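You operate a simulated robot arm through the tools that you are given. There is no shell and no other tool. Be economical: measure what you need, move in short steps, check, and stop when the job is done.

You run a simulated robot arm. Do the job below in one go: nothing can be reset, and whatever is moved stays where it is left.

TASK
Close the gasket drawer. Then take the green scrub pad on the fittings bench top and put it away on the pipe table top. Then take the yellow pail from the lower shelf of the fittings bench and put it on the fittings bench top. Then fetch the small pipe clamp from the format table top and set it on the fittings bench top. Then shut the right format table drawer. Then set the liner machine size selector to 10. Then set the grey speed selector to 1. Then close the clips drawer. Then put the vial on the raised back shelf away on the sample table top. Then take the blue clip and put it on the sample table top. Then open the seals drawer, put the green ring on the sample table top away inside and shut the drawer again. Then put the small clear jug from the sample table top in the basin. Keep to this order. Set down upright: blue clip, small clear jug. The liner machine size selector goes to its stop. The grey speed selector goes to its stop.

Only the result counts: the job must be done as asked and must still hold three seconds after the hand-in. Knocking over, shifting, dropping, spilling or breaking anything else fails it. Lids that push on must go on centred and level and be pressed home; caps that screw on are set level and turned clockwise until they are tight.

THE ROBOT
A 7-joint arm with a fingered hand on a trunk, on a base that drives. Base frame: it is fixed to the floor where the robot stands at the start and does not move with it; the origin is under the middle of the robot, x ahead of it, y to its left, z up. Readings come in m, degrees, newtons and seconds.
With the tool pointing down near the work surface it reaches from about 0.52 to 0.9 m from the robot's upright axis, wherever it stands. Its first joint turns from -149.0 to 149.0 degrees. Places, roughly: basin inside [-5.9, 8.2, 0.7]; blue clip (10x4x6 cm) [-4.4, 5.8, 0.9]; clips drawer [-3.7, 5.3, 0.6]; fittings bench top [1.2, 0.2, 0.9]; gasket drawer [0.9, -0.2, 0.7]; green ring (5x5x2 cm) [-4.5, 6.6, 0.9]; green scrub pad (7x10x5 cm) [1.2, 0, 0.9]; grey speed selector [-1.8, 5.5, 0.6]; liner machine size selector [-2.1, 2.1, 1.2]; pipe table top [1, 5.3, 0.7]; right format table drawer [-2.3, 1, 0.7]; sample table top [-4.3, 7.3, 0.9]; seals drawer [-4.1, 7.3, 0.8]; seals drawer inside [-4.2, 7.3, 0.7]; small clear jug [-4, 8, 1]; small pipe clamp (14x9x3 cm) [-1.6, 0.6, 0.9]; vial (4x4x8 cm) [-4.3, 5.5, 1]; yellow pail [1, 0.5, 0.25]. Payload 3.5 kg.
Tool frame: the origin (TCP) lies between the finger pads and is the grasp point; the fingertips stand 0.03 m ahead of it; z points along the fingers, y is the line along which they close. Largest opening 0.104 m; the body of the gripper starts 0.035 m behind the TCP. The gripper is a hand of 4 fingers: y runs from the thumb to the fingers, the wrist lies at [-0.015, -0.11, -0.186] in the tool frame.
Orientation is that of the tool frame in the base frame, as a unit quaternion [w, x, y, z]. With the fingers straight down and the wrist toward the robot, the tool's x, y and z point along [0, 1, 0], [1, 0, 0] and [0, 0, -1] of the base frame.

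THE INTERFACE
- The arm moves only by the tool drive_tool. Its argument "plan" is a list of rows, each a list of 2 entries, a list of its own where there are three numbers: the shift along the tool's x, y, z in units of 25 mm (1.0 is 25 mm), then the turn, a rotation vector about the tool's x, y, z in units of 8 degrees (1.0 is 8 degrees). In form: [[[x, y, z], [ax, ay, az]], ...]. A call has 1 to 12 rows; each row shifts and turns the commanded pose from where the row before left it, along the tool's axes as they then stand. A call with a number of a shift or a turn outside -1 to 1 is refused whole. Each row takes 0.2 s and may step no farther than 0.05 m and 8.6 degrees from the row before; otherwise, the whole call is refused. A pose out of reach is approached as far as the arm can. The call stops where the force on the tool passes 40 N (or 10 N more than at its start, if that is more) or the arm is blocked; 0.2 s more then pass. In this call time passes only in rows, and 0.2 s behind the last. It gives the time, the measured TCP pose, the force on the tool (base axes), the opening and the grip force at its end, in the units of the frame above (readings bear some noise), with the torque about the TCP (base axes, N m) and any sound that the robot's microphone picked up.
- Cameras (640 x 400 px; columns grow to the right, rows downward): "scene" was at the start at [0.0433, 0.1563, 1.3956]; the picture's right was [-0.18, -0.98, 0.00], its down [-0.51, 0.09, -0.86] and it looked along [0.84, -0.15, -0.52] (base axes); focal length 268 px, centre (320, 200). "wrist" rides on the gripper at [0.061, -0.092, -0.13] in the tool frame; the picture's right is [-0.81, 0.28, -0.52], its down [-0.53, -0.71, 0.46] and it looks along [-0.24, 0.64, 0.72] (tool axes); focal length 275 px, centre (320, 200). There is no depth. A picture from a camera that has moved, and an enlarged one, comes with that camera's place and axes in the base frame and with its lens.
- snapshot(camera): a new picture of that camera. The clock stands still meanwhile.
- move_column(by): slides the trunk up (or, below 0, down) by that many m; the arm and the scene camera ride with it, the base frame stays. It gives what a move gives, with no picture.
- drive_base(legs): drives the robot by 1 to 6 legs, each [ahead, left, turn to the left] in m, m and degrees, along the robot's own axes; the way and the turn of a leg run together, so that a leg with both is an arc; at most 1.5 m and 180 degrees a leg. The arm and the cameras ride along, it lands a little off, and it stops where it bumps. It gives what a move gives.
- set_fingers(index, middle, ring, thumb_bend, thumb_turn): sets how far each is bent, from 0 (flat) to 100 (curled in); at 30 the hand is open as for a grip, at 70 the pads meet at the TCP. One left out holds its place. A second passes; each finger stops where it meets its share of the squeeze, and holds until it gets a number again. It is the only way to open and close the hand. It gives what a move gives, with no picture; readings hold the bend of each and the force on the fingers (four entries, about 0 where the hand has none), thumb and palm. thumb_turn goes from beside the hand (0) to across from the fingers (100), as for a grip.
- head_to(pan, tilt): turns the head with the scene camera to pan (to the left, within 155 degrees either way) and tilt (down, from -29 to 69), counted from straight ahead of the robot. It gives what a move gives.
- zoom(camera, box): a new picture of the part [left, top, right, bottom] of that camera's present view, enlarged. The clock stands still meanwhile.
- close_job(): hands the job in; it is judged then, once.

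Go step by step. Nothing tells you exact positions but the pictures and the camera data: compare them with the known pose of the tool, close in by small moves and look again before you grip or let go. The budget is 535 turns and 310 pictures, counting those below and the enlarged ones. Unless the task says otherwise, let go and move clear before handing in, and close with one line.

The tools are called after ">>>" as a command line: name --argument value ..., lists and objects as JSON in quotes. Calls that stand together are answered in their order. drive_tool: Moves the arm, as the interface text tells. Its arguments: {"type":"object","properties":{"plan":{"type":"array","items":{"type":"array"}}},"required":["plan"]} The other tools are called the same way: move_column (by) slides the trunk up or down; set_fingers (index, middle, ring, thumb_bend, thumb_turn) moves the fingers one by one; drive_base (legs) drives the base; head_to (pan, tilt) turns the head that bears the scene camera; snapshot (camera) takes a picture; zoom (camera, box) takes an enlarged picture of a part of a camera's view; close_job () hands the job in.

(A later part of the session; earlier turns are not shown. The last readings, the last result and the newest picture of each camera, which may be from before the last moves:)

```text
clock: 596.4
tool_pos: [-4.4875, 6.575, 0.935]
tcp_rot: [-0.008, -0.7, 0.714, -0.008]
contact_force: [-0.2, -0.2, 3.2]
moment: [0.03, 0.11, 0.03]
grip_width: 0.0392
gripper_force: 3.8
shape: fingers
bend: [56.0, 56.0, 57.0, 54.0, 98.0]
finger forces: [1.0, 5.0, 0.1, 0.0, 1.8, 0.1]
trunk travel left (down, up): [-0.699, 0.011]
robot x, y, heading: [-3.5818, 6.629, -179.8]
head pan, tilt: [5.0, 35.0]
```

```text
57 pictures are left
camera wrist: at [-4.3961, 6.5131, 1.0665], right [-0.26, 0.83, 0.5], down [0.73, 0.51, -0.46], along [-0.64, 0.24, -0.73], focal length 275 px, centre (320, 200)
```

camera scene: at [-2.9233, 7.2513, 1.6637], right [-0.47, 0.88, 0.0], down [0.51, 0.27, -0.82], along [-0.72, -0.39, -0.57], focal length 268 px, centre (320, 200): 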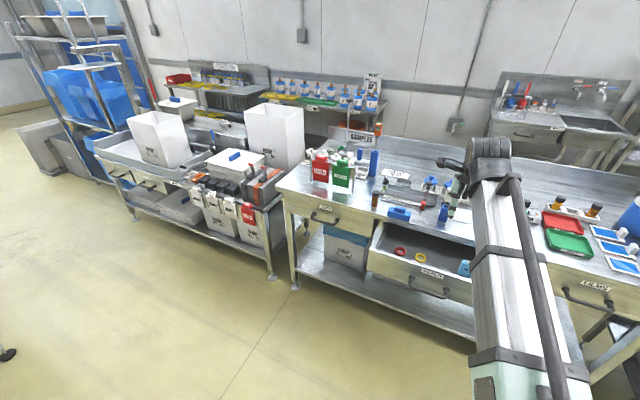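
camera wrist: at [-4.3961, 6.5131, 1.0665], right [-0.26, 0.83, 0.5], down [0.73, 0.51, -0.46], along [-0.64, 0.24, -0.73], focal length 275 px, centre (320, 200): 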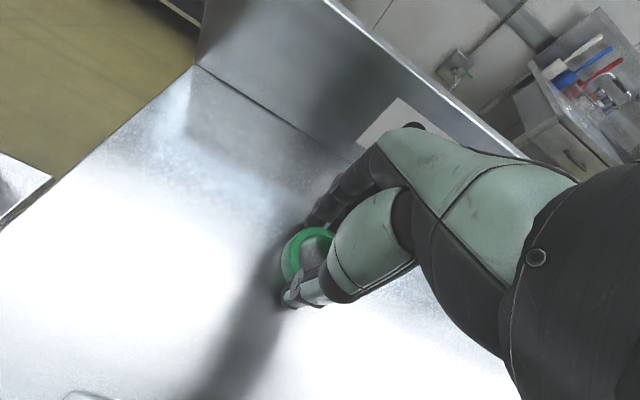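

>>> drive_tool --plan '[[[0, 0, -0.12], [0, 0, 0]]]'

>>> set_fingers --index 68 --middle 68 --ring 66 --thumb_bend 70

>>> drive_tool --plan '[[[0, 0, -0.4], [0, 0, 0]], [[0, 0, -0.8], [0, 0, 0]], [[0, 0, -1], [0, 0, 0]], [[0, 0, -1], [0, 0, 0]]]'

>>> snapshot --camera "wrist"

```text
clock: 596.8
tool_pos: [-4.4864, 6.5746, 0.9374]
tcp_rot: [-0.006, -0.699, 0.715, -0.009]
contact_force: [-0.3, -1.1, 0.0]
moment: [0.02, 0.02, -0.02]
grip_width: 0.0391
gripper_force: 2.0
shape: fingers
bend: [56.0, 56.0, 57.0, 54.0, 98.0]
finger forces: [0.9, 1.0, 0.1, 0.0, 2.0, 0.1]
trunk travel left (down, up): [-0.699, 0.011]
robot x, y, heading: [-3.5849, 6.6317, -180.0]
head pan, tilt: [5.0, 35.0]
```

```text
clock: 597.8
tool_pos: [-4.4851, 6.5751, 0.9374]
tcp_rot: [-0.006, -0.699, 0.715, -0.009]
contact_force: [-0.4, 0.3, 0.0]
moment: [0.0, -0.01, 0.02]
grip_width: 0.0362
gripper_force: 12.3
shape: fingers
bend: [59.0, 61.0, 66.0, 55.0, 99.0]
finger forces: [5.7, 6.2, 0.0, 0.0, 12.1, 0.1]
trunk travel left (down, up): [-0.699, 0.011]
robot x, y, heading: [-3.5848, 6.6321, -179.9]
head pan, tilt: [5.0, 35.0]
```

```text
clock: 598.8
tool_pos: [-4.4839, 6.5771, 1.0165]
tcp_rot: [-0.006, -0.699, 0.715, -0.009]
contact_force: [0.1, 0.6, -0.1]
moment: [0.03, 0.02, -0.02]
grip_width: 0.0365
gripper_force: 11.5
shape: fingers
bend: [59.0, 61.0, 66.0, 55.0, 99.0]
finger forces: [5.6, 6.1, 0.0, 0.0, 12.0, 0.0]
trunk travel left (down, up): [-0.699, 0.011]
robot x, y, heading: [-3.5823, 6.6305, -179.8]
head pan, tilt: [5.0, 35.0]
```

```text
56 pictures are left
camera wrist: at [-4.3938, 6.5145, 1.1473], right [-0.26, 0.83, 0.5], down [0.73, 0.51, -0.46], along [-0.64, 0.24, -0.73], focal length 275 px, centre (320, 200)
```

wrist: 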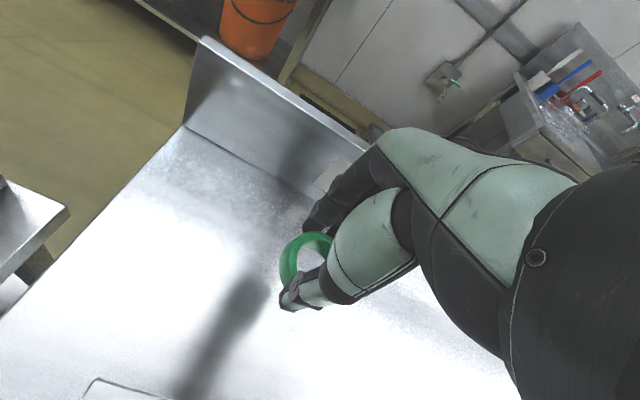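

The ring is held. Raising, retracting, and moving over the open drawer.

>>> drive_tool --plan '[[[0, 0, -1], [0, 0, 0]], [[0, 0, -1], [0, 0, 0]], [[0, 0, -1], [0, 0, 0]], [[0, 0, -1], [0, 0, 0]], [[0, 0, -1], [0, 0, 0]], [[0, 0, -1], [0, 0, 0]], [[0, 0, -1], [0, 0, 0]], [[0, 0, -1], [0, 0, 0]], [[0, -1, 0], [0, 0, 0]], [[0, -1, 0], [0, 0, 0]], [[0, -1, 0], [0, 0, 0]], [[0, -1, 0], [0, 0, 0]]]'

>>> drive_base --legs '[[-0.48, 0, 0], [0, -0.73, 0]]'

>>> snapshot --camera "wrist"

```text
clock: 601.4
tool_pos: [-4.384, 6.5741, 1.2166]
tcp_rot: [-0.006, -0.699, 0.715, -0.008]
contact_force: [0.8, 0.5, -0.7]
moment: [-0.01, -0.02, -0.01]
grip_width: 0.0365
gripper_force: 11.8
shape: fingers
bend: [59.0, 61.0, 66.0, 55.0, 99.0]
finger forces: [5.5, 6.1, 0.1, 0.0, 11.9, 0.0]
trunk travel left (down, up): [-0.699, 0.011]
robot x, y, heading: [-3.5849, 6.63, -180.3]
head pan, tilt: [5.0, 35.0]
```

```text
clock: 607.9
tool_pos: [-3.9071, 7.3009, 1.2178]
tcp_rot: [-0.006, -0.706, 0.708, -0.008]
contact_force: [0.7, 0.6, 0.2]
moment: [0.01, -0.01, -0.02]
grip_width: 0.0363
gripper_force: 11.7
shape: fingers
bend: [59.0, 61.0, 66.0, 55.0, 99.0]
finger forces: [5.6, 6.1, 0.0, 0.1, 12.0, 0.1]
trunk travel left (down, up): [-0.699, 0.011]
robot x, y, heading: [-3.1033, 7.369, -178.6]
head pan, tilt: [5.0, 35.0]
```

```text
55 pictures are left
camera wrist: at [-3.8155, 7.2407, 1.3484], right [-0.27, 0.82, 0.5], down [0.72, 0.52, -0.46], along [-0.64, 0.23, -0.73], focal length 275 px, centre (320, 200)
```

wrist: 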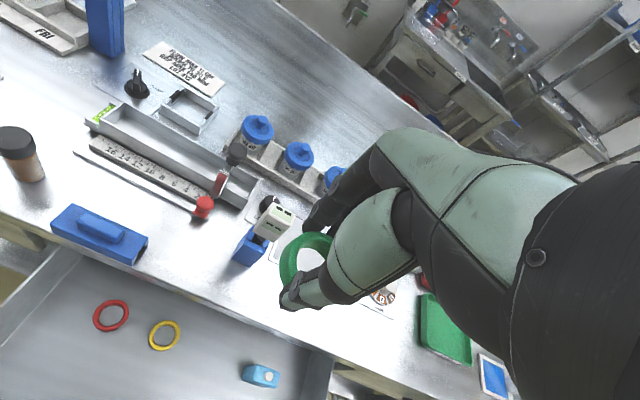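

>>> drive_tool --plan '[[[-0.3, -0.85, 0], [0, 0, 0]], [[-0.3, -0.85, 0], [0, 0, 0]], [[-0.3, -0.85, 0], [0, 0, 0]], [[-0.3, -0.85, 0], [0, 0, 0]], [[0, -0.85, 0], [0, 0, 0]]]'

>>> move_column --by -0.3

>>> snapshot --camera "wrist"

```text
clock: 609.1
tool_pos: [-3.7997, 7.3307, 1.2159]
tcp_rot: [-0.006, -0.706, 0.708, -0.009]
contact_force: [0.3, -0.5, 0.3]
moment: [-0.04, 0.0, 0.0]
grip_width: 0.0365
gripper_force: 11.2
shape: fingers
bend: [59.0, 61.0, 66.0, 55.0, 99.0]
finger forces: [5.5, 6.1, 0.0, 0.0, 12.0, 0.0]
trunk travel left (down, up): [-0.699, 0.011]
robot x, y, heading: [-3.1072, 7.3724, -178.7]
head pan, tilt: [5.0, 35.0]
```

```text
clock: 612.1
tool_pos: [-3.7993, 7.329, 0.9157]
tcp_rot: [-0.006, -0.706, 0.709, -0.008]
contact_force: [-0.8, -0.2, -0.1]
moment: [0.0, 0.01, 0.0]
grip_width: 0.0366
gripper_force: 11.8
shape: fingers
bend: [59.0, 61.0, 66.0, 55.0, 99.0]
finger forces: [5.5, 6.2, 0.0, 0.1, 12.0, 0.1]
trunk travel left (down, up): [-0.399, 0.311]
robot x, y, heading: [-3.1053, 7.3726, -178.6]
head pan, tilt: [5.0, 35.0]
```

```text
54 pictures are left
camera wrist: at [-3.7084, 7.2699, 1.0475], right [-0.27, 0.82, 0.5], down [0.72, 0.52, -0.46], along [-0.64, 0.23, -0.73], focal length 275 px, centre (320, 200)
```

wrist: 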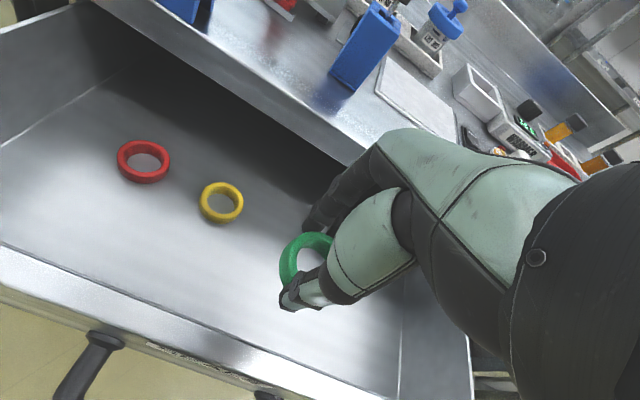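

>>> move_column --by -0.12

>>> drive_tool --plan '[[[0, 0, 0.25], [0, 0, 0]], [[0, 0, 0.25], [0, 0, 0]]]'

>>> snapshot --camera "wrist"

```text
clock: 613.6
tool_pos: [-3.7998, 7.3303, 0.795]
tcp_rot: [-0.006, -0.706, 0.708, -0.008]
contact_force: [0.4, 0.7, -0.2]
moment: [0.0, 0.01, -0.01]
grip_width: 0.0364
gripper_force: 11.7
shape: fingers
bend: [59.0, 61.0, 66.0, 55.0, 99.0]
finger forces: [5.5, 6.0, 0.1, 0.0, 12.0, 0.0]
trunk travel left (down, up): [-0.279, 0.431]
robot x, y, heading: [-3.1027, 7.3733, -178.7]
head pan, tilt: [5.0, 35.0]
```

```text
clock: 614.2
tool_pos: [-3.7994, 7.3305, 0.7835]
tcp_rot: [-0.005, -0.706, 0.708, -0.009]
contact_force: [0.1, 0.4, 0.6]
moment: [0.03, 0.01, 0.0]
grip_width: 0.0364
gripper_force: 11.7
shape: fingers
bend: [59.0, 61.0, 66.0, 55.0, 98.0]
finger forces: [5.5, 6.0, 0.0, 0.0, 12.0, 0.0]
trunk travel left (down, up): [-0.279, 0.431]
robot x, y, heading: [-3.1077, 7.371, -178.8]
head pan, tilt: [5.0, 35.0]
```

```text
53 pictures are left
camera wrist: at [-3.7081, 7.2698, 0.9155], right [-0.27, 0.82, 0.5], down [0.72, 0.52, -0.46], along [-0.64, 0.23, -0.73], focal length 275 px, centre (320, 200)
```

wrist: 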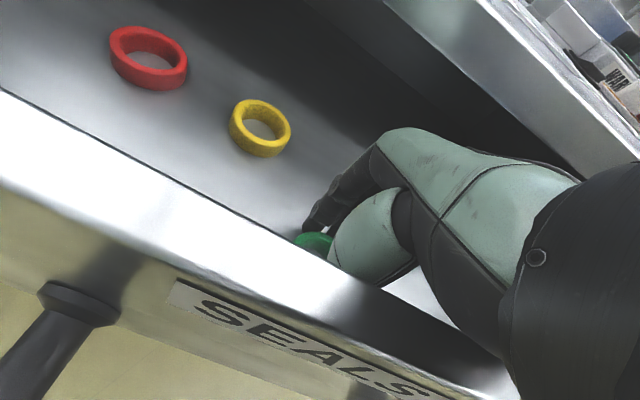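

>>> drive_tool --plan '[[[0, 0.2, 0.25], [0, 0, 0]], [[0, 0.2, 0.2], [0, 0, 0]]]'

>>> drive_tool --plan '[[[0, 0, 0.2], [0, 0, 0]]]'

```text
clock: 614.8
tool_pos: [-3.8088, 7.3293, 0.7806]
tcp_rot: [-0.012, -0.706, 0.708, -0.004]
contact_force: [-2.4, 1.0, 24.9]
moment: [0.13, 0.13, 0.03]
grip_width: 0.0366
gripper_force: 20.4
shape: fingers
bend: [62.0, 62.0, 66.0, 55.0, 98.0]
finger forces: [5.6, 21.9, 0.1, 0.0, 13.5, 0.0]
trunk travel left (down, up): [-0.279, 0.431]
robot x, y, heading: [-3.1089, 7.3715, -178.7]
head pan, tilt: [5.0, 35.0]
stopped in row 2: the force on the tool passed its limit at 47 N (the readings are from after the stop); the commanded pose is now the measured one
```

```text
clock: 615.1
tool_pos: [-3.8114, 7.3286, 0.7809]
tcp_rot: [-0.016, -0.706, 0.708, -0.001]
contact_force: [-1.1, -0.5, 24.2]
moment: [0.14, -0.04, 0.02]
grip_width: 0.0366
gripper_force: 20.8
shape: fingers
bend: [62.0, 62.0, 66.0, 55.0, 98.0]
finger forces: [5.4, 19.9, 0.1, 0.0, 16.4, 0.1]
trunk travel left (down, up): [-0.279, 0.431]
robot x, y, heading: [-3.1054, 7.3716, -178.6]
head pan, tilt: [5.0, 35.0]
stopped in row 1: the force on the tool passed its limit at 47 N (the readings are from after the stop); the commanded pose is now the measured one
```

Contact with the drawer floor. Easing up and releasing.

>>> drive_tool --plan '[[[0, 0, -0.15], [0, 0, 0]]]'

>>> set_fingers --index 50 --middle 50 --ring 50 --thumb_bend 50

>>> drive_tool --plan '[[[0, 0, -0.4], [0, 0, 0]], [[0, 0, -0.8], [0, 0, 0]], [[0, 0, -1], [0, 0, 0]], [[0, 0, -1], [0, 0, 0]]]'

>>> move_column --by 0.2

>>> snapshot --camera "wrist"

```text
clock: 615.5
tool_pos: [-3.8099, 7.3302, 0.7815]
tcp_rot: [-0.012, -0.706, 0.708, -0.005]
contact_force: [-0.5, 0.1, 5.9]
moment: [0.07, 0.04, 0.02]
grip_width: 0.0367
gripper_force: 15.3
shape: fingers
bend: [61.0, 62.0, 66.0, 55.0, 98.0]
finger forces: [5.4, 12.3, 0.0, 0.1, 12.5, 0.0]
trunk travel left (down, up): [-0.279, 0.431]
robot x, y, heading: [-3.1068, 7.3737, -178.7]
head pan, tilt: [5.0, 35.0]
```

```text
clock: 616.5
tool_pos: [-3.811, 7.3294, 0.7817]
tcp_rot: [-0.012, -0.706, 0.708, -0.004]
contact_force: [0.1, -0.7, 1.6]
moment: [0.05, 0.04, -0.03]
grip_width: 0.0521
gripper_force: 1.1
shape: fingers
bend: [50.0, 51.0, 50.0, 50.0, 98.0]
finger forces: [0.0, 2.2, 0.0, 0.1, 0.0, 0.1]
trunk travel left (down, up): [-0.279, 0.431]
robot x, y, heading: [-3.1034, 7.3724, -178.7]
head pan, tilt: [5.0, 35.0]
```

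```text
clock: 617.5
tool_pos: [-3.8098, 7.3315, 0.8624]
tcp_rot: [-0.012, -0.706, 0.709, -0.003]
contact_force: [0.1, -0.2, -0.2]
moment: [0.01, 0.01, -0.02]
grip_width: 0.0519
gripper_force: 0.1
shape: fingers
bend: [50.0, 50.0, 50.0, 50.0, 98.0]
finger forces: [0.1, 0.1, 0.0, 0.0, 0.1, 0.0]
trunk travel left (down, up): [-0.279, 0.431]
robot x, y, heading: [-3.1065, 7.3698, -178.8]
head pan, tilt: [5.0, 35.0]
```

```text
clock: 619.7
tool_pos: [-3.8108, 7.3303, 1.0609]
tcp_rot: [-0.012, -0.706, 0.708, -0.004]
contact_force: [0.0, -1.1, 0.0]
moment: [-0.02, 0.01, 0.03]
grip_width: 0.052
gripper_force: 0.0
shape: fingers
bend: [50.0, 50.0, 50.0, 50.0, 98.0]
finger forces: [0.0, 0.0, 0.0, 0.0, 0.1, 0.0]
trunk travel left (down, up): [-0.479, 0.231]
robot x, y, heading: [-3.1033, 7.372, -178.7]
head pan, tilt: [5.0, 35.0]
```

```text
52 pictures are left
camera wrist: at [-3.7171, 7.2696, 1.1922], right [-0.27, 0.82, 0.5], down [0.71, 0.52, -0.48], along [-0.65, 0.23, -0.72], focal length 275 px, centre (320, 200)
```

wrist: 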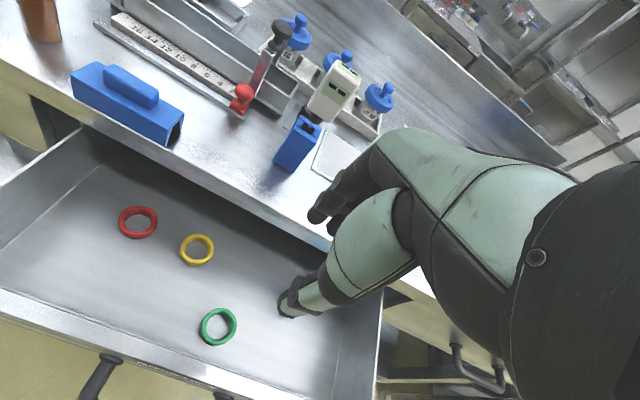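

The green ring lies in the drawer. Now to shut it: back off, lower in front of the handle, and push.

>>> drive_base --legs '[[-0.14, 0, 0]]'

>>> drive_tool --plan '[[[0.2, -0.8, 0], [0, 0, 0]], [[0.2, -0.8, 0], [0, 0, 0]], [[0.2, -0.8, 0], [0, 0, 0]], [[0.2, -0.8, 0], [0, 0, 0]], [[0, -0.8, 0], [0, 0, 0]]]'

>>> set_fingers --index 30 --middle 30 --ring 30 --thumb_bend 30

>>> move_column --by -0.28

>>> snapshot --camera "wrist"

```text
clock: 621.0
tool_pos: [-3.6726, 7.3332, 1.0622]
tcp_rot: [-0.013, -0.705, 0.709, -0.004]
contact_force: [1.2, -0.7, 0.1]
moment: [0.02, 0.0, 0.02]
grip_width: 0.052
gripper_force: 0.2
shape: fingers
bend: [50.0, 50.0, 50.0, 50.0, 98.0]
finger forces: [0.1, 0.0, 0.0, 0.1, 0.0, 0.0]
trunk travel left (down, up): [-0.479, 0.231]
robot x, y, heading: [-2.9677, 7.3731, -178.8]
head pan, tilt: [5.0, 35.0]
```

```text
clock: 622.2
tool_pos: [-3.5724, 7.3125, 1.0624]
tcp_rot: [-0.012, -0.705, 0.709, -0.003]
contact_force: [0.3, -0.2, -0.3]
moment: [-0.01, 0.02, -0.01]
grip_width: 0.0515
gripper_force: 0.1
shape: fingers
bend: [50.0, 50.0, 50.0, 50.0, 98.0]
finger forces: [0.0, 0.0, 0.1, 0.0, 0.0, 0.0]
trunk travel left (down, up): [-0.479, 0.231]
robot x, y, heading: [-2.9696, 7.3771, -178.6]
head pan, tilt: [5.0, 35.0]
```

```text
clock: 623.2
tool_pos: [-3.5723, 7.313, 1.062]
tcp_rot: [-0.013, -0.705, 0.709, -0.005]
contact_force: [0.7, 0.5, 0.6]
moment: [-0.02, 0.04, -0.01]
grip_width: 0.1033
gripper_force: 0.1
shape: fingers
bend: [30.0, 30.0, 30.0, 30.0, 96.0]
finger forces: [0.1, 0.0, 0.0, 0.1, 0.0, 0.0]
trunk travel left (down, up): [-0.479, 0.231]
robot x, y, heading: [-2.9708, 7.377, -178.8]
head pan, tilt: [5.0, 35.0]
```

```text
clock: 626.0
tool_pos: [-3.5718, 7.3137, 0.7822]
tcp_rot: [-0.013, -0.705, 0.709, -0.003]
contact_force: [0.0, 0.2, 0.1]
moment: [0.01, 0.02, -0.01]
grip_width: 0.1031
gripper_force: 0.0
shape: fingers
bend: [30.0, 30.0, 30.0, 30.0, 96.0]
finger forces: [0.0, 0.0, 0.1, 0.1, 0.0, 0.1]
trunk travel left (down, up): [-0.199, 0.511]
robot x, y, heading: [-2.9683, 7.375, -178.7]
head pan, tilt: [5.0, 35.0]
```

```text
51 pictures are left
camera wrist: at [-3.4787, 7.2533, 0.9126], right [-0.26, 0.82, 0.5], down [0.71, 0.52, -0.48], along [-0.65, 0.23, -0.72], focal length 275 px, centre (320, 200)
```

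wrist: 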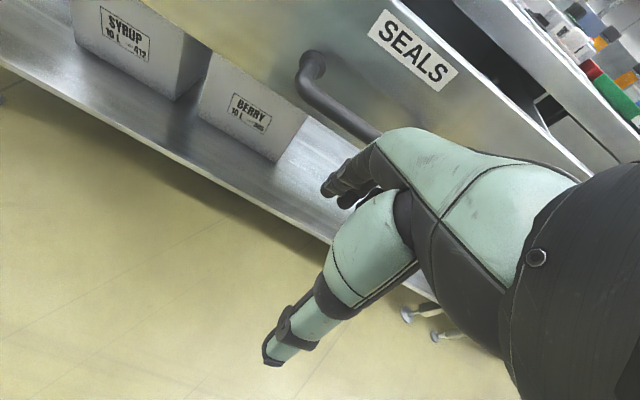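

>>> drive_tool --plan '[[[0, 0.6, 0], [0, 0, 0]], [[0, 0.6, 0], [0, 0, 0]], [[0, 0.6, 0], [0, 0, 0]], [[0, 0.6, 0], [0, 0, 0]], [[0, 0.6, 0], [0, 0, 0]], [[0, 0.6, 0], [0, 0, 0]], [[0, 0.6, 0], [0, 0, 0]], [[0, 0.6, 0], [0, 0, 0]], [[0, 0.6, 0], [0, 0, 0]], [[0, 0.6, 0], [0, 0, 0]], [[0, 0.6, 0], [0, 0, 0]]]'

>>> drive_tool --plan '[[[0, 0.35, 0], [0, 0, 0]], [[0, 0.35, 0], [0, 0, 0]], [[0, 0.35, 0], [0, 0, 0]], [[0, 0.35, 0], [0, 0, 0]], [[0, 0.35, 0], [0, 0, 0]], [[0, 0.35, 0], [0, 0, 0]], [[0, 0.35, 0], [0, 0, 0]], [[0, 0.35, 0], [0, 0, 0]], [[0, 0.35, 0], [0, 0, 0]]]'

>>> snapshot --camera "wrist"

```text
clock: 628.5
tool_pos: [-3.7381, 7.3131, 0.7857]
tcp_rot: [-0.014, -0.705, 0.709, -0.003]
contact_force: [0.2, 0.3, -0.6]
moment: [-0.03, -0.02, 0.01]
grip_width: 0.103
gripper_force: 0.0
shape: fingers
bend: [30.0, 30.0, 30.0, 30.0, 96.0]
finger forces: [0.0, 0.0, 0.1, 0.0, 0.1, 0.0]
trunk travel left (down, up): [-0.199, 0.511]
robot x, y, heading: [-2.9691, 7.3758, -178.7]
head pan, tilt: [5.0, 35.0]
```

```text
clock: 630.5
tool_pos: [-3.8144, 7.3141, 0.7863]
tcp_rot: [-0.012, -0.706, 0.709, -0.004]
contact_force: [21.7, 0.5, 6.9]
moment: [0.1, 0.31, -0.43]
grip_width: 0.1032
gripper_force: 11.3
shape: fingers
bend: [30.0, 38.0, 33.0, 30.0, 96.0]
finger forces: [0.1, 16.7, 4.7, 0.0, 0.1, 0.0]
trunk travel left (down, up): [-0.199, 0.511]
robot x, y, heading: [-2.9679, 7.3723, -178.9]
head pan, tilt: [5.0, 35.0]
```

```text
50 pictures are left
camera wrist: at [-3.7202, 7.2541, 0.9166], right [-0.26, 0.82, 0.5], down [0.71, 0.52, -0.48], along [-0.65, 0.23, -0.72], focal length 275 px, centre (320, 200)
```

wrist: 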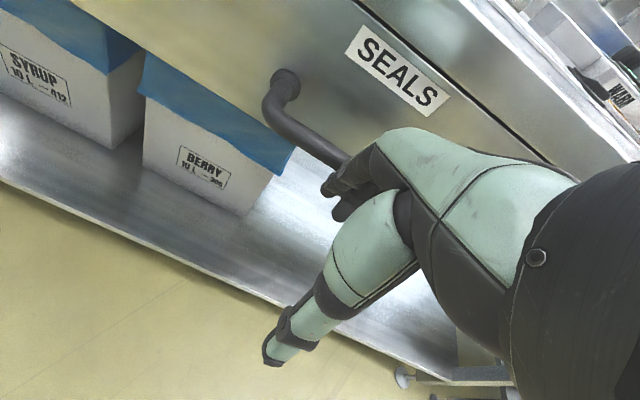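

The drawer is shut. A last nudge, then back off, rise, and look toward the jug and the basin.

>>> drive_tool --plan '[[[0, 0.2, 0], [0, 0, 0]]]'

>>> drive_tool --plan '[[[0, -0.6, 0], [0, 0, 0]], [[0, -1, 0], [0, 0, 0]], [[0, -1, 0], [0, 0, 0]], [[0, -1, 0], [0, 0, 0]], [[0, -1, 0], [0, 0, 0]], [[0, -1, 0], [0, 0, 0]], [[0, -1, 0], [0, 0, 0]], [[0, -1, 0], [0, 0, 0]]]'

>>> move_column --by 0.4

>>> move_column --by 0.1

>>> head_to --pan -20 --tilt 22

>>> snapshot --camera "scene"

```text
clock: 630.9
tool_pos: [-3.8186, 7.3139, 0.7889]
tcp_rot: [-0.014, -0.705, 0.709, -0.003]
contact_force: [33.2, 2.1, 8.4]
moment: [0.15, 0.43, -0.77]
grip_width: 0.1013
gripper_force: 18.0
shape: fingers
bend: [31.0, 42.0, 38.0, 30.0, 96.0]
finger forces: [2.1, 22.5, 10.2, 0.0, 0.0, 0.1]
trunk travel left (down, up): [-0.199, 0.511]
robot x, y, heading: [-2.9697, 7.3715, -179.1]
head pan, tilt: [5.0, 35.0]
```

```text
clock: 632.6
tool_pos: [-3.6296, 7.3154, 0.7836]
tcp_rot: [-0.013, -0.705, 0.709, -0.004]
contact_force: [-0.1, 0.5, -1.4]
moment: [0.01, -0.03, 0.0]
grip_width: 0.1032
gripper_force: 0.0
shape: fingers
bend: [30.0, 30.0, 30.0, 30.0, 96.0]
finger forces: [0.0, 0.0, 0.0, 0.0, 0.1, 0.0]
trunk travel left (down, up): [-0.199, 0.511]
robot x, y, heading: [-2.9668, 7.3697, -178.7]
head pan, tilt: [5.0, 35.0]
```

```text
clock: 636.5
tool_pos: [-3.6287, 7.3142, 1.1836]
tcp_rot: [-0.012, -0.705, 0.709, -0.003]
contact_force: [-0.5, 0.3, 0.3]
moment: [0.01, 0.01, -0.03]
grip_width: 0.1032
gripper_force: 0.0
shape: fingers
bend: [30.0, 30.0, 30.0, 30.0, 96.0]
finger forces: [0.1, 0.1, 0.0, 0.0, 0.0, 0.1]
trunk travel left (down, up): [-0.599, 0.111]
robot x, y, heading: [-2.972, 7.3772, -178.9]
head pan, tilt: [5.0, 35.0]
```

```text
clock: 637.8
tool_pos: [-3.6289, 7.3144, 1.283]
tcp_rot: [-0.013, -0.705, 0.709, -0.003]
contact_force: [0.2, 0.2, -0.5]
moment: [-0.02, 0.02, 0.01]
grip_width: 0.1029
gripper_force: 0.0
shape: fingers
bend: [30.0, 30.0, 30.0, 30.0, 96.0]
finger forces: [0.1, 0.0, 0.0, 0.0, 0.0, 0.0]
trunk travel left (down, up): [-0.699, 0.011]
robot x, y, heading: [-2.9683, 7.3709, -178.7]
head pan, tilt: [5.0, 35.0]
```

```text
clock: 638.7
tool_pos: [-3.6302, 7.3135, 1.2828]
tcp_rot: [-0.012, -0.705, 0.709, -0.003]
contact_force: [0.8, 1.1, 0.3]
moment: [0.0, 0.01, 0.04]
grip_width: 0.103
gripper_force: 0.1
shape: fingers
bend: [30.0, 30.0, 30.0, 30.0, 96.0]
finger forces: [0.0, 0.0, 0.1, 0.0, 0.0, 0.0]
trunk travel left (down, up): [-0.699, 0.011]
robot x, y, heading: [-2.9675, 7.3749, -178.7]
head pan, tilt: [-20.0, 22.0]
```

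```text
49 pictures are left
camera scene: at [-3.0084, 7.2375, 1.6843], right [0.32, 0.95, 0.0], down [0.35, -0.12, -0.93], along [-0.88, 0.3, -0.38], focal length 268 px, centre (320, 200)
```

scene: 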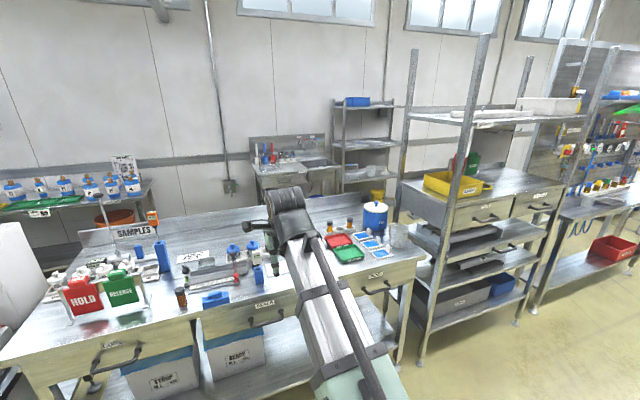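

All drawers are flush. The jug stands near (-4.07, 8.03) at the table's right end. I'll move over for a close look.

>>> drive_base --legs '[[0.1, -0.62, 0]]'

>>> head_to --pan 0 --tilt 38

>>> zoom --camera "scene" --box '[200, 100, 480, 300]'

>>> snapshot --camera "wrist"

```text
clock: 642.2
tool_pos: [-3.7477, 7.9211, 1.2837]
tcp_rot: [0.012, 0.714, -0.7, 0.004]
contact_force: [1.0, -0.1, 1.0]
moment: [0.02, 0.02, 0.01]
grip_width: 0.1032
gripper_force: 0.0
shape: fingers
bend: [30.0, 30.0, 30.0, 30.0, 96.0]
finger forces: [0.0, 0.0, 0.0, 0.0, 0.0, 0.0]
trunk travel left (down, up): [-0.699, 0.011]
robot x, y, heading: [-3.0912, 7.9971, -177.3]
head pan, tilt: [-20.0, 22.0]
```

```text
clock: 643.1
tool_pos: [-3.7478, 7.923, 1.2846]
tcp_rot: [0.012, 0.714, -0.7, 0.004]
contact_force: [-0.2, 0.4, 0.7]
moment: [-0.01, 0.01, 0.05]
grip_width: 0.103
gripper_force: 0.1
shape: fingers
bend: [30.0, 30.0, 30.0, 30.0, 96.0]
finger forces: [0.0, 0.0, 0.0, 0.0, 0.1, 0.1]
trunk travel left (down, up): [-0.699, 0.011]
robot x, y, heading: [-3.0904, 7.9993, -177.5]
head pan, tilt: [0.0, 38.0]
```

```text
2.00 times, centred on (340, 200) of scene
camera zoom: at [-3.1225, 7.8289, 1.6592], right [-0.04, 1.0, 0.0], down [0.61, 0.03, -0.79], along [-0.79, -0.03, -0.62], focal length 536 px, centre (280, 200)
```

zoom: 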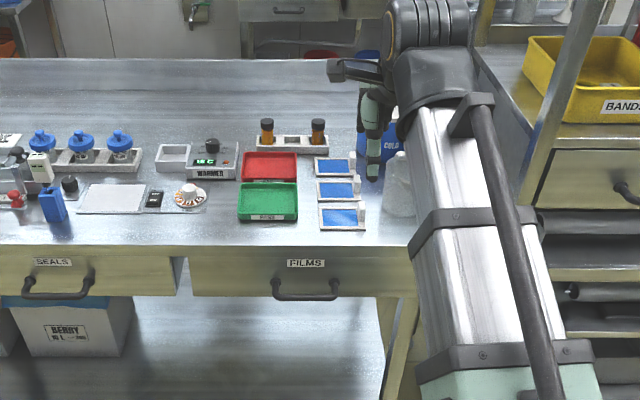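

```text
47 pictures are left
camera wrist: at [-3.6533, 7.8642, 1.4139], right [-0.28, 0.82, 0.5], down [0.7, 0.54, -0.48], along [-0.66, 0.22, -0.72], focal length 275 px, centre (320, 200)
```

wrist: 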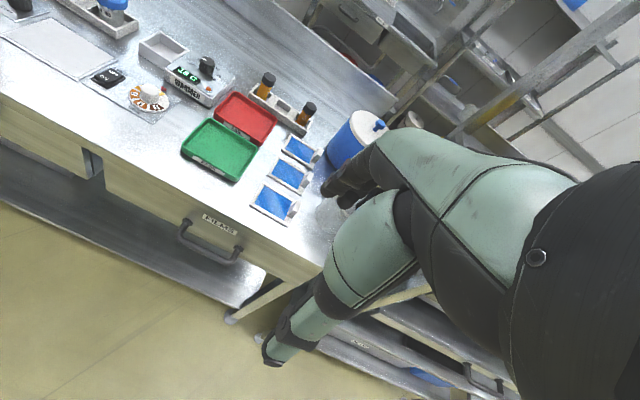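

>>> drive_tool --plan '[[[-1, 0, 0], [0, 0, 0]], [[-1, 0, 0], [0, 0, 0]], [[-1, 0, 0], [0, 0, 0]], [[-1, 0, 0], [0, 0, 0]], [[-1, 0, 0], [0, 0, 0]], [[-1, 0, 0], [0, 0, 0]], [[-1, 0, 0], [0, 0, 0]], [[-1, 0, 0], [0, 0, 0]]]'

>>> zoom --camera "wrist" --box '[150, 80, 390, 290]'

>>> zoom --camera "scene" --box '[330, 130, 490, 270]'

```text
clock: 644.9
tool_pos: [-3.7511, 8.1219, 1.2794]
tcp_rot: [0.012, 0.714, -0.7, 0.004]
contact_force: [1.4, 0.1, 0.3]
moment: [-0.03, 0.01, -0.01]
grip_width: 0.1031
gripper_force: 0.1
shape: fingers
bend: [30.0, 30.0, 30.0, 30.0, 96.0]
finger forces: [0.1, 0.0, 0.0, 0.0, 0.0, 0.0]
trunk travel left (down, up): [-0.699, 0.011]
robot x, y, heading: [-3.0869, 7.9976, -177.3]
head pan, tilt: [0.0, 38.0]
```

```text
1.90 times, centred on (270, 185) of wrist
camera zoom: at [-3.6564, 8.0643, 1.4096], right [-0.28, 0.82, 0.5], down [0.7, 0.54, -0.48], along [-0.66, 0.21, -0.72], focal length 524 px, centre (415, 229)
```

zoom: 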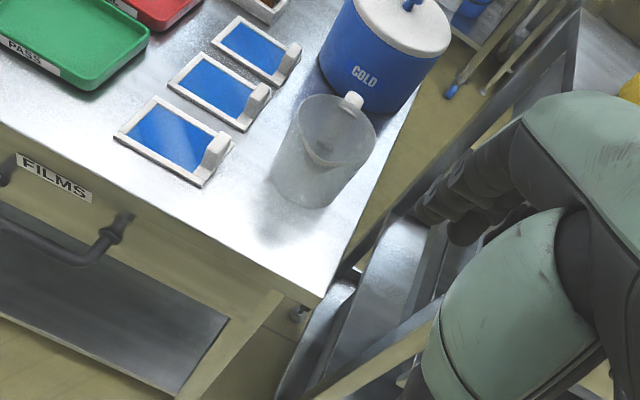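

```text
2.86 times, centred on (410, 200) of scene
camera zoom: at [-3.1224, 7.8293, 1.6592], right [-0.04, 1.0, 0.0], down [0.61, 0.03, -0.79], along [-0.79, -0.04, -0.62], focal length 766 px, centre (63, 200)
```

zoom: 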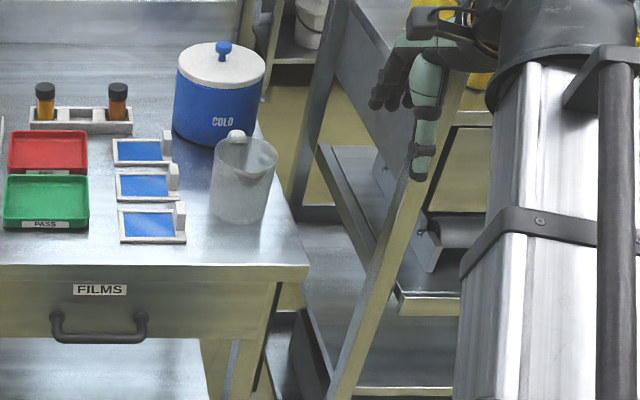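

The jug (rim 9.3 cm, base 8 cm, 11 cm tall) is centred near (-4.078, 8.055) with its handle toward -x. I'll grip it diagonally, fingers back-right and thumb front-left, clear of the handle.

>>> drive_tool --plan '[[[0, 0, 0], [0, 0, 0.96]], [[0, 0, 0], [0, 0, 0.96]], [[0, 0, 0], [0, 0, 0.96]], [[0, 0, 0], [0, 0, 0.96]], [[0, 0, 0], [0, 0, 0.96]], [[0, 0, 0], [0, 0, 0.96]]]'

>>> set_fingers --index 20 --middle 20 --ring 20 --thumb_bend 20

>>> drive_base --legs '[[0.22, 0, 0]]'

>>> snapshot --camera "wrist"

```text
clock: 646.3
tool_pos: [-3.7525, 8.1219, 1.2778]
tcp_rot: [-0.01, -0.381, 0.924, -0.008]
contact_force: [-0.3, 0.2, 0.1]
moment: [-0.02, 0.04, -0.04]
grip_width: 0.1032
gripper_force: 0.1
shape: fingers
bend: [30.0, 30.0, 30.0, 30.0, 96.0]
finger forces: [0.0, 0.1, 0.0, 0.0, 0.0, 0.0]
trunk travel left (down, up): [-0.699, 0.011]
robot x, y, heading: [-3.0884, 7.9994, -177.4]
head pan, tilt: [0.0, 38.0]
```

```text
clock: 647.3
tool_pos: [-3.7523, 8.1218, 1.2799]
tcp_rot: [-0.01, -0.383, 0.924, -0.007]
contact_force: [0.4, 1.0, -0.6]
moment: [0.02, -0.01, 0.01]
grip_width: 0.1257
gripper_force: 0.0
shape: fingers
bend: [20.0, 20.0, 20.0, 20.0, 95.0]
finger forces: [0.0, 0.1, 0.0, 0.0, 0.0, 0.1]
trunk travel left (down, up): [-0.699, 0.011]
robot x, y, heading: [-3.0887, 8.0005, -177.6]
head pan, tilt: [0.0, 38.0]
```

```text
clock: 649.0
tool_pos: [-3.9692, 8.1159, 1.2776]
tcp_rot: [-0.01, -0.381, 0.924, -0.008]
contact_force: [-0.2, 0.4, 0.1]
moment: [-0.02, -0.02, -0.01]
grip_width: 0.1255
gripper_force: 0.1
shape: fingers
bend: [20.0, 20.0, 20.0, 20.0, 95.0]
finger forces: [0.1, 0.0, 0.0, 0.0, 0.0, 0.0]
trunk travel left (down, up): [-0.699, 0.011]
robot x, y, heading: [-3.2998, 7.9883, -177.6]
head pan, tilt: [0.0, 38.0]
```

```text
44 pictures are left
camera wrist: at [-3.9463, 8.0083, 1.4104], right [0.39, 0.78, 0.5], down [0.88, -0.14, -0.46], along [-0.29, 0.61, -0.74], focal length 275 px, centre (320, 200)
```

wrist: 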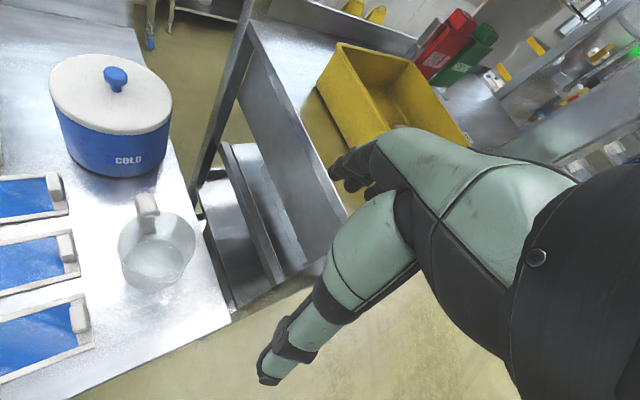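

>>> drive_tool --plan '[[[0.956, 0.24, 0], [0, 0, 0]], [[0.956, 0.24, 0], [0, 0, 0]], [[0.956, 0.24, 0], [0, 0, 0]], [[0.956, 0.24, 0], [0, 0, 0]], [[0.956, 0.24, 0], [0, 0, 0]], [[0, 0, 1], [0, 0, 0]], [[0, 0, 1], [0, 0, 0]], [[0, 0, 1], [0, 0, 0]], [[0, 0, 1], [0, 0, 0]], [[0, 0, 1], [0, 0, 0]], [[0, 0, 1], [0, 0, 0]], [[0, 0, 1], [0, 0, 0]]]'

>>> snapshot --camera "wrist"

```text
clock: 651.5
tool_pos: [-4.0767, 8.0472, 1.1077]
tcp_rot: [-0.01, -0.38, 0.925, -0.008]
contact_force: [-0.1, 0.8, -0.1]
moment: [0.01, 0.03, -0.02]
grip_width: 0.1256
gripper_force: 0.2
shape: fingers
bend: [20.0, 20.0, 20.0, 20.0, 95.0]
finger forces: [0.0, 0.0, 0.2, 0.1, 0.0, 0.0]
trunk travel left (down, up): [-0.699, 0.011]
robot x, y, heading: [-3.3035, 7.9851, -177.8]
head pan, tilt: [0.0, 38.0]
```

```text
43 pictures are left
camera wrist: at [-4.054, 7.9403, 1.2401], right [0.39, 0.78, 0.49], down [0.88, -0.14, -0.46], along [-0.29, 0.61, -0.74], focal length 275 px, centre (320, 200)
```

wrist: 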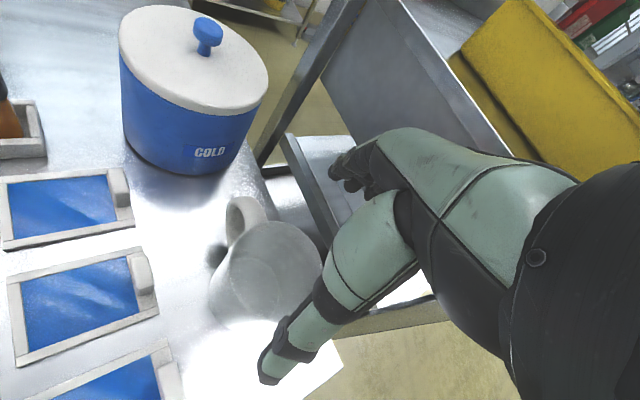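

>>> drive_tool --plan '[[[0.1, 0.28, 0.8], [0, 0, 0]], [[0, 0, 1], [0, 0, 0]], [[0, 0, 1], [0, 0, 0]], [[0, 0, 1], [0, 0, 0]]]'

>>> snapshot --camera "wrist"

```text
clock: 652.5
tool_pos: [-4.0846, 8.0482, 1.0116]
tcp_rot: [-0.011, -0.381, 0.924, -0.009]
contact_force: [0.1, 0.2, -0.5]
moment: [-0.02, -0.01, 0.01]
grip_width: 0.1255
gripper_force: 0.0
shape: fingers
bend: [20.0, 20.0, 20.0, 20.0, 95.0]
finger forces: [0.0, 0.0, 0.1, 0.0, 0.0, 0.0]
trunk travel left (down, up): [-0.699, 0.011]
robot x, y, heading: [-3.305, 7.9895, -177.5]
head pan, tilt: [0.0, 38.0]
```

```text
42 pictures are left
camera wrist: at [-4.0628, 7.9419, 1.1445], right [0.39, 0.78, 0.5], down [0.88, -0.14, -0.46], along [-0.29, 0.61, -0.74], focal length 275 px, centre (320, 200)
```

wrist: 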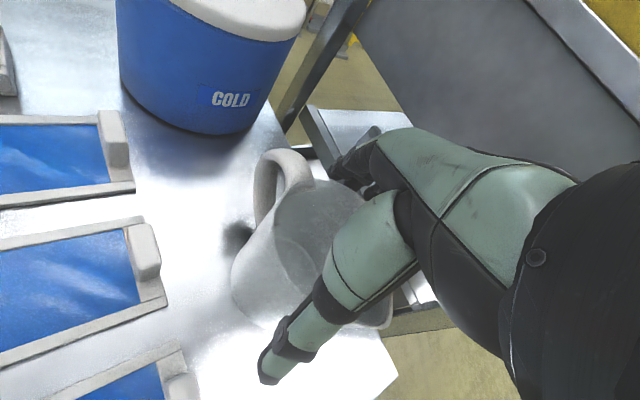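

>>> drive_tool --plan '[[[0, 0, 0.8], [0, 0, 0]], [[0, 0, 0.8], [0, 0, 0]], [[0, 0, 0.5], [0, 0, 0]]]'

>>> set_fingers --index 42 --middle 42 --ring 42 --thumb_bend 42

>>> snapshot --camera "wrist"

```text
clock: 653.2
tool_pos: [-4.0856, 8.0479, 0.9776]
tcp_rot: [-0.016, -0.383, 0.924, -0.004]
contact_force: [-0.2, -1.5, 27.4]
moment: [-0.25, -0.12, -0.05]
grip_width: 0.1348
gripper_force: 14.4
shape: fingers
bend: [17.0, 20.0, 20.0, 19.0, 94.0]
finger forces: [9.6, 0.1, 0.1, 0.1, 18.3, 0.0]
trunk travel left (down, up): [-0.699, 0.011]
robot x, y, heading: [-3.3057, 7.9873, -177.8]
head pan, tilt: [0.0, 38.0]
stopped in row 3: the force on the tool passed its limit at 49 N (the readings are from after the stop); the commanded pose is now the measured one
```

```text
clock: 653.8
tool_pos: [-4.0892, 8.048, 0.9795]
tcp_rot: [-0.018, -0.384, 0.923, -0.001]
contact_force: [-0.2, -0.5, 20.1]
moment: [0.38, 0.3, 0.05]
grip_width: 0.12
gripper_force: 37.2
shape: fingers
bend: [21.0, 38.0, 37.0, 37.0, 94.0]
finger forces: [19.6, 7.8, 10.0, 0.1, 36.4, 0.0]
trunk travel left (down, up): [-0.699, 0.011]
robot x, y, heading: [-3.3007, 7.9881, -177.7]
head pan, tilt: [0.0, 38.0]
stopped: the force on the tool passed its limit at 41 N (the readings are from after the stop); the commanded pose is now the measured one
```

```text
41 pictures are left
camera wrist: at [-4.0623, 7.9409, 1.1097], right [0.39, 0.78, 0.49], down [0.87, -0.13, -0.48], along [-0.31, 0.62, -0.73], focal length 275 px, centre (320, 200)
```

wrist: 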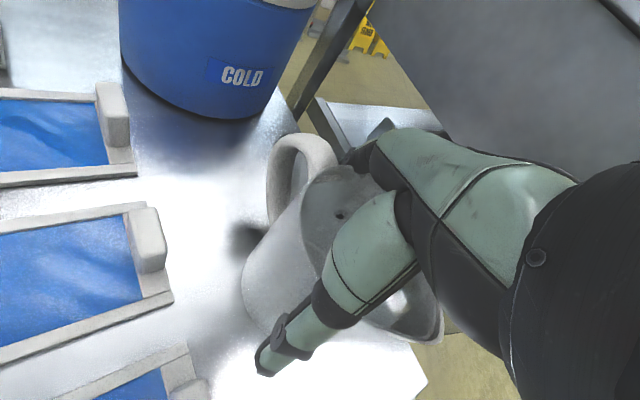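

Something resisted: likely the index on the jug's handle and the thumb on the table. I'll ease open, lift a little, and look.

>>> set_fingers --index 20 --middle 22 --ring 22 --thumb_bend 22

>>> drive_tool --plan '[[[0, 0, -0.5], [0, 0, 0]]]'

>>> zoom --camera "wrist" --box '[200, 100, 460, 400]'

>>> zoom --camera "scene" --box '[320, 160, 460, 280]'

```text
clock: 654.8
tool_pos: [-4.0877, 8.0475, 0.978]
tcp_rot: [-0.017, -0.383, 0.924, -0.003]
contact_force: [1.6, -3.6, 23.4]
moment: [-0.26, -0.27, -0.03]
grip_width: 0.1322
gripper_force: 13.7
shape: fingers
bend: [18.0, 22.0, 22.0, 22.0, 94.0]
finger forces: [7.1, 0.0, 0.0, 0.0, 19.6, 0.0]
trunk travel left (down, up): [-0.699, 0.011]
robot x, y, heading: [-3.302, 7.9898, -177.5]
head pan, tilt: [0.0, 38.0]
```

```text
clock: 655.2
tool_pos: [-4.0878, 8.0486, 0.9873]
tcp_rot: [-0.017, -0.382, 0.924, -0.004]
contact_force: [-1.0, -0.7, 0.4]
moment: [0.0, 0.04, -0.01]
grip_width: 0.1246
gripper_force: 0.1
shape: fingers
bend: [20.0, 22.0, 22.0, 22.0, 95.0]
finger forces: [0.0, 0.1, 0.0, 0.1, 0.0, 0.0]
trunk travel left (down, up): [-0.699, 0.011]
robot x, y, heading: [-3.3063, 7.9878, -177.5]
head pan, tilt: [0.0, 38.0]
```

```text
1.33 times, centred on (330, 250) of wrist
camera zoom: at [-4.0631, 7.9417, 1.1192], right [0.39, 0.78, 0.49], down [0.87, -0.14, -0.48], along [-0.3, 0.61, -0.73], focal length 367 px, centre (307, 133)
```

zoom: 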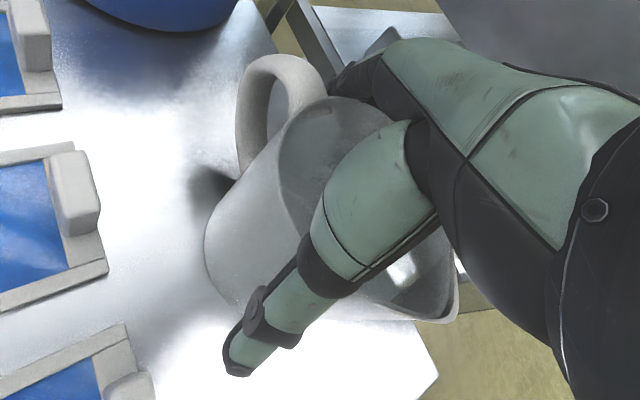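

```text
3.33 times, centred on (390, 220) of scene
camera zoom: at [-3.3386, 7.8197, 1.6588], right [-0.04, 1.0, 0.0], down [0.61, 0.03, -0.79], along [-0.79, -0.03, -0.62], focal length 894 px, centre (87, 133)
```

zoom: 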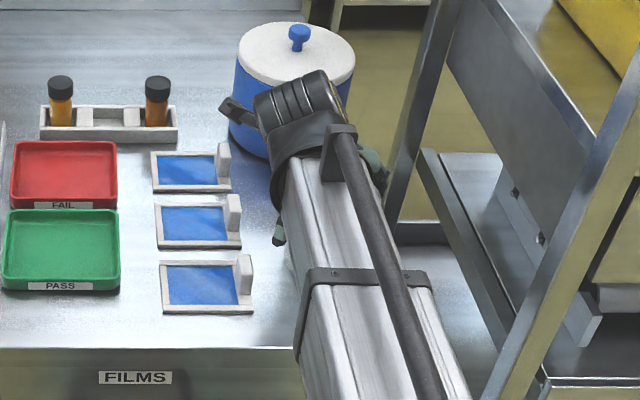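

The jug is still upright. With the fingers less extended I can go lower: I'll narrow to 28, lower 2 cm, then close.

>>> set_fingers --index 27 --middle 28 --ring 28 --thumb_bend 28

>>> drive_tool --plan '[[[0, 0, 0.3], [0, 0, 0]], [[0, 0, 0.3], [0, 0, 0]]]'

>>> set_fingers --index 38 --middle 38 --ring 38 --thumb_bend 38

>>> zoom --camera "wrist" --box '[200, 100, 460, 400]'

```text
clock: 656.2
tool_pos: [-4.088, 8.0491, 0.9882]
tcp_rot: [-0.017, -0.383, 0.923, -0.003]
contact_force: [0.4, 0.1, 1.2]
moment: [0.04, 0.02, -0.01]
grip_width: 0.1128
gripper_force: 1.4
shape: fingers
bend: [26.0, 28.0, 28.0, 26.0, 95.0]
finger forces: [2.1, 0.1, 0.0, 0.0, 1.8, 0.1]
trunk travel left (down, up): [-0.699, 0.011]
robot x, y, heading: [-3.3078, 7.9892, -177.5]
head pan, tilt: [0.0, 38.0]
```

```text
clock: 656.8
tool_pos: [-4.0891, 8.0483, 0.9784]
tcp_rot: [-0.02, -0.384, 0.923, -0.002]
contact_force: [-6.8, -1.5, 36.1]
moment: [-0.07, -0.2, 0.02]
grip_width: 0.1183
gripper_force: 17.0
shape: fingers
bend: [24.0, 28.0, 27.0, 27.0, 95.0]
finger forces: [13.2, 0.0, 2.3, 0.0, 18.6, 0.0]
trunk travel left (down, up): [-0.699, 0.011]
robot x, y, heading: [-3.3054, 7.988, -177.7]
head pan, tilt: [0.0, 38.0]
```

```text
clock: 657.2
tool_pos: [-4.091, 8.048, 0.9789]
tcp_rot: [-0.021, -0.384, 0.923, 0.001]
contact_force: [-2.4, 0.7, 23.2]
moment: [0.2, 0.03, -0.04]
grip_width: 0.1072
gripper_force: 26.9
shape: fingers
bend: [28.0, 38.0, 34.0, 35.0, 95.0]
finger forces: [19.4, 0.2, 8.5, 0.0, 25.5, 0.0]
trunk travel left (down, up): [-0.699, 0.011]
robot x, y, heading: [-3.3064, 7.986, -177.8]
head pan, tilt: [0.0, 38.0]
stopped: the force on the tool passed its limit at 48 N (the readings are from after the stop); the commanded pose is now the measured one
```

```text
1.33 times, centred on (330, 250) of wrist
camera zoom: at [-4.0635, 7.9412, 1.1097], right [0.4, 0.78, 0.49], down [0.86, -0.13, -0.49], along [-0.31, 0.62, -0.72], focal length 367 px, centre (307, 133)
```

zoom: 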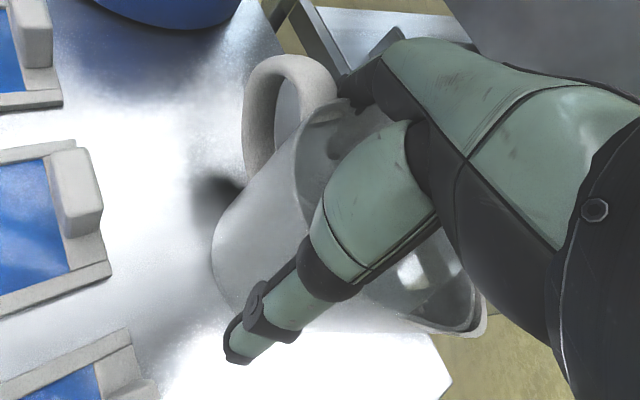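

The palm meets the rim near this height, and the index is on the handle. I'll open, rise slightly, rotate another 20° away from the handle, re-centre and close.

>>> set_fingers --index 20 --middle 20 --ring 20 --thumb_bend 20

>>> drive_tool --plan '[[[0, 0, -0.7], [0, 0, 0]], [[-0.3, -0.2, -0.1], [0, 0, 0]], [[0, 0, 0], [0, 0, 0.85]], [[0, 0, 0], [0, 0, 0.85]], [[0, 0, 0], [0, 0, 0.85]]]'

>>> zoom --camera "wrist" --box '[200, 100, 460, 400]'

```text
clock: 658.2
tool_pos: [-4.0905, 8.0484, 0.9769]
tcp_rot: [-0.019, -0.384, 0.923, -0.002]
contact_force: [2.2, -1.5, 5.2]
moment: [-0.06, -0.06, 0.01]
grip_width: 0.1284
gripper_force: 3.4
shape: fingers
bend: [20.0, 20.0, 20.0, 20.0, 94.0]
finger forces: [0.7, 0.0, 0.8, 0.1, 5.3, 0.0]
trunk travel left (down, up): [-0.699, 0.011]
robot x, y, heading: [-3.3045, 7.9876, -177.6]
head pan, tilt: [0.0, 38.0]
```

```text
clock: 659.5
tool_pos: [-4.0813, 8.0521, 0.9955]
tcp_rot: [-0.018, -0.214, 0.977, -0.003]
contact_force: [-0.2, 0.5, -0.3]
moment: [0.05, 0.01, 0.0]
grip_width: 0.1261
gripper_force: 0.1
shape: fingers
bend: [20.0, 20.0, 20.0, 20.0, 95.0]
finger forces: [0.3, 0.1, 0.0, 0.1, 0.0, 0.1]
trunk travel left (down, up): [-0.699, 0.011]
robot x, y, heading: [-3.3062, 7.9938, -177.5]
head pan, tilt: [0.0, 38.0]
```

```text
1.33 times, centred on (330, 250) of wrist
camera zoom: at [-4.0943, 7.9433, 1.1276], right [0.64, 0.6, 0.49], down [0.77, -0.43, -0.47], along [-0.07, 0.68, -0.73], focal length 367 px, centre (307, 133)
```

zoom: 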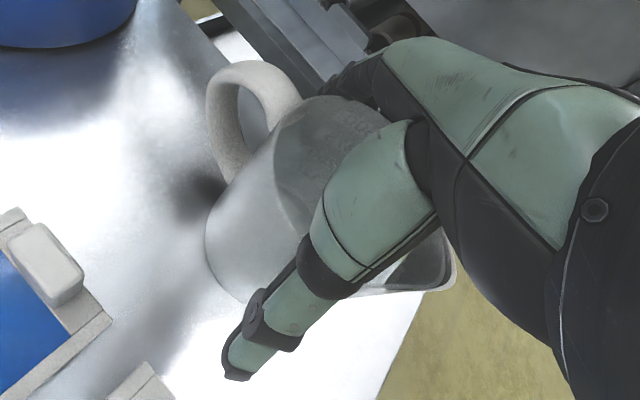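

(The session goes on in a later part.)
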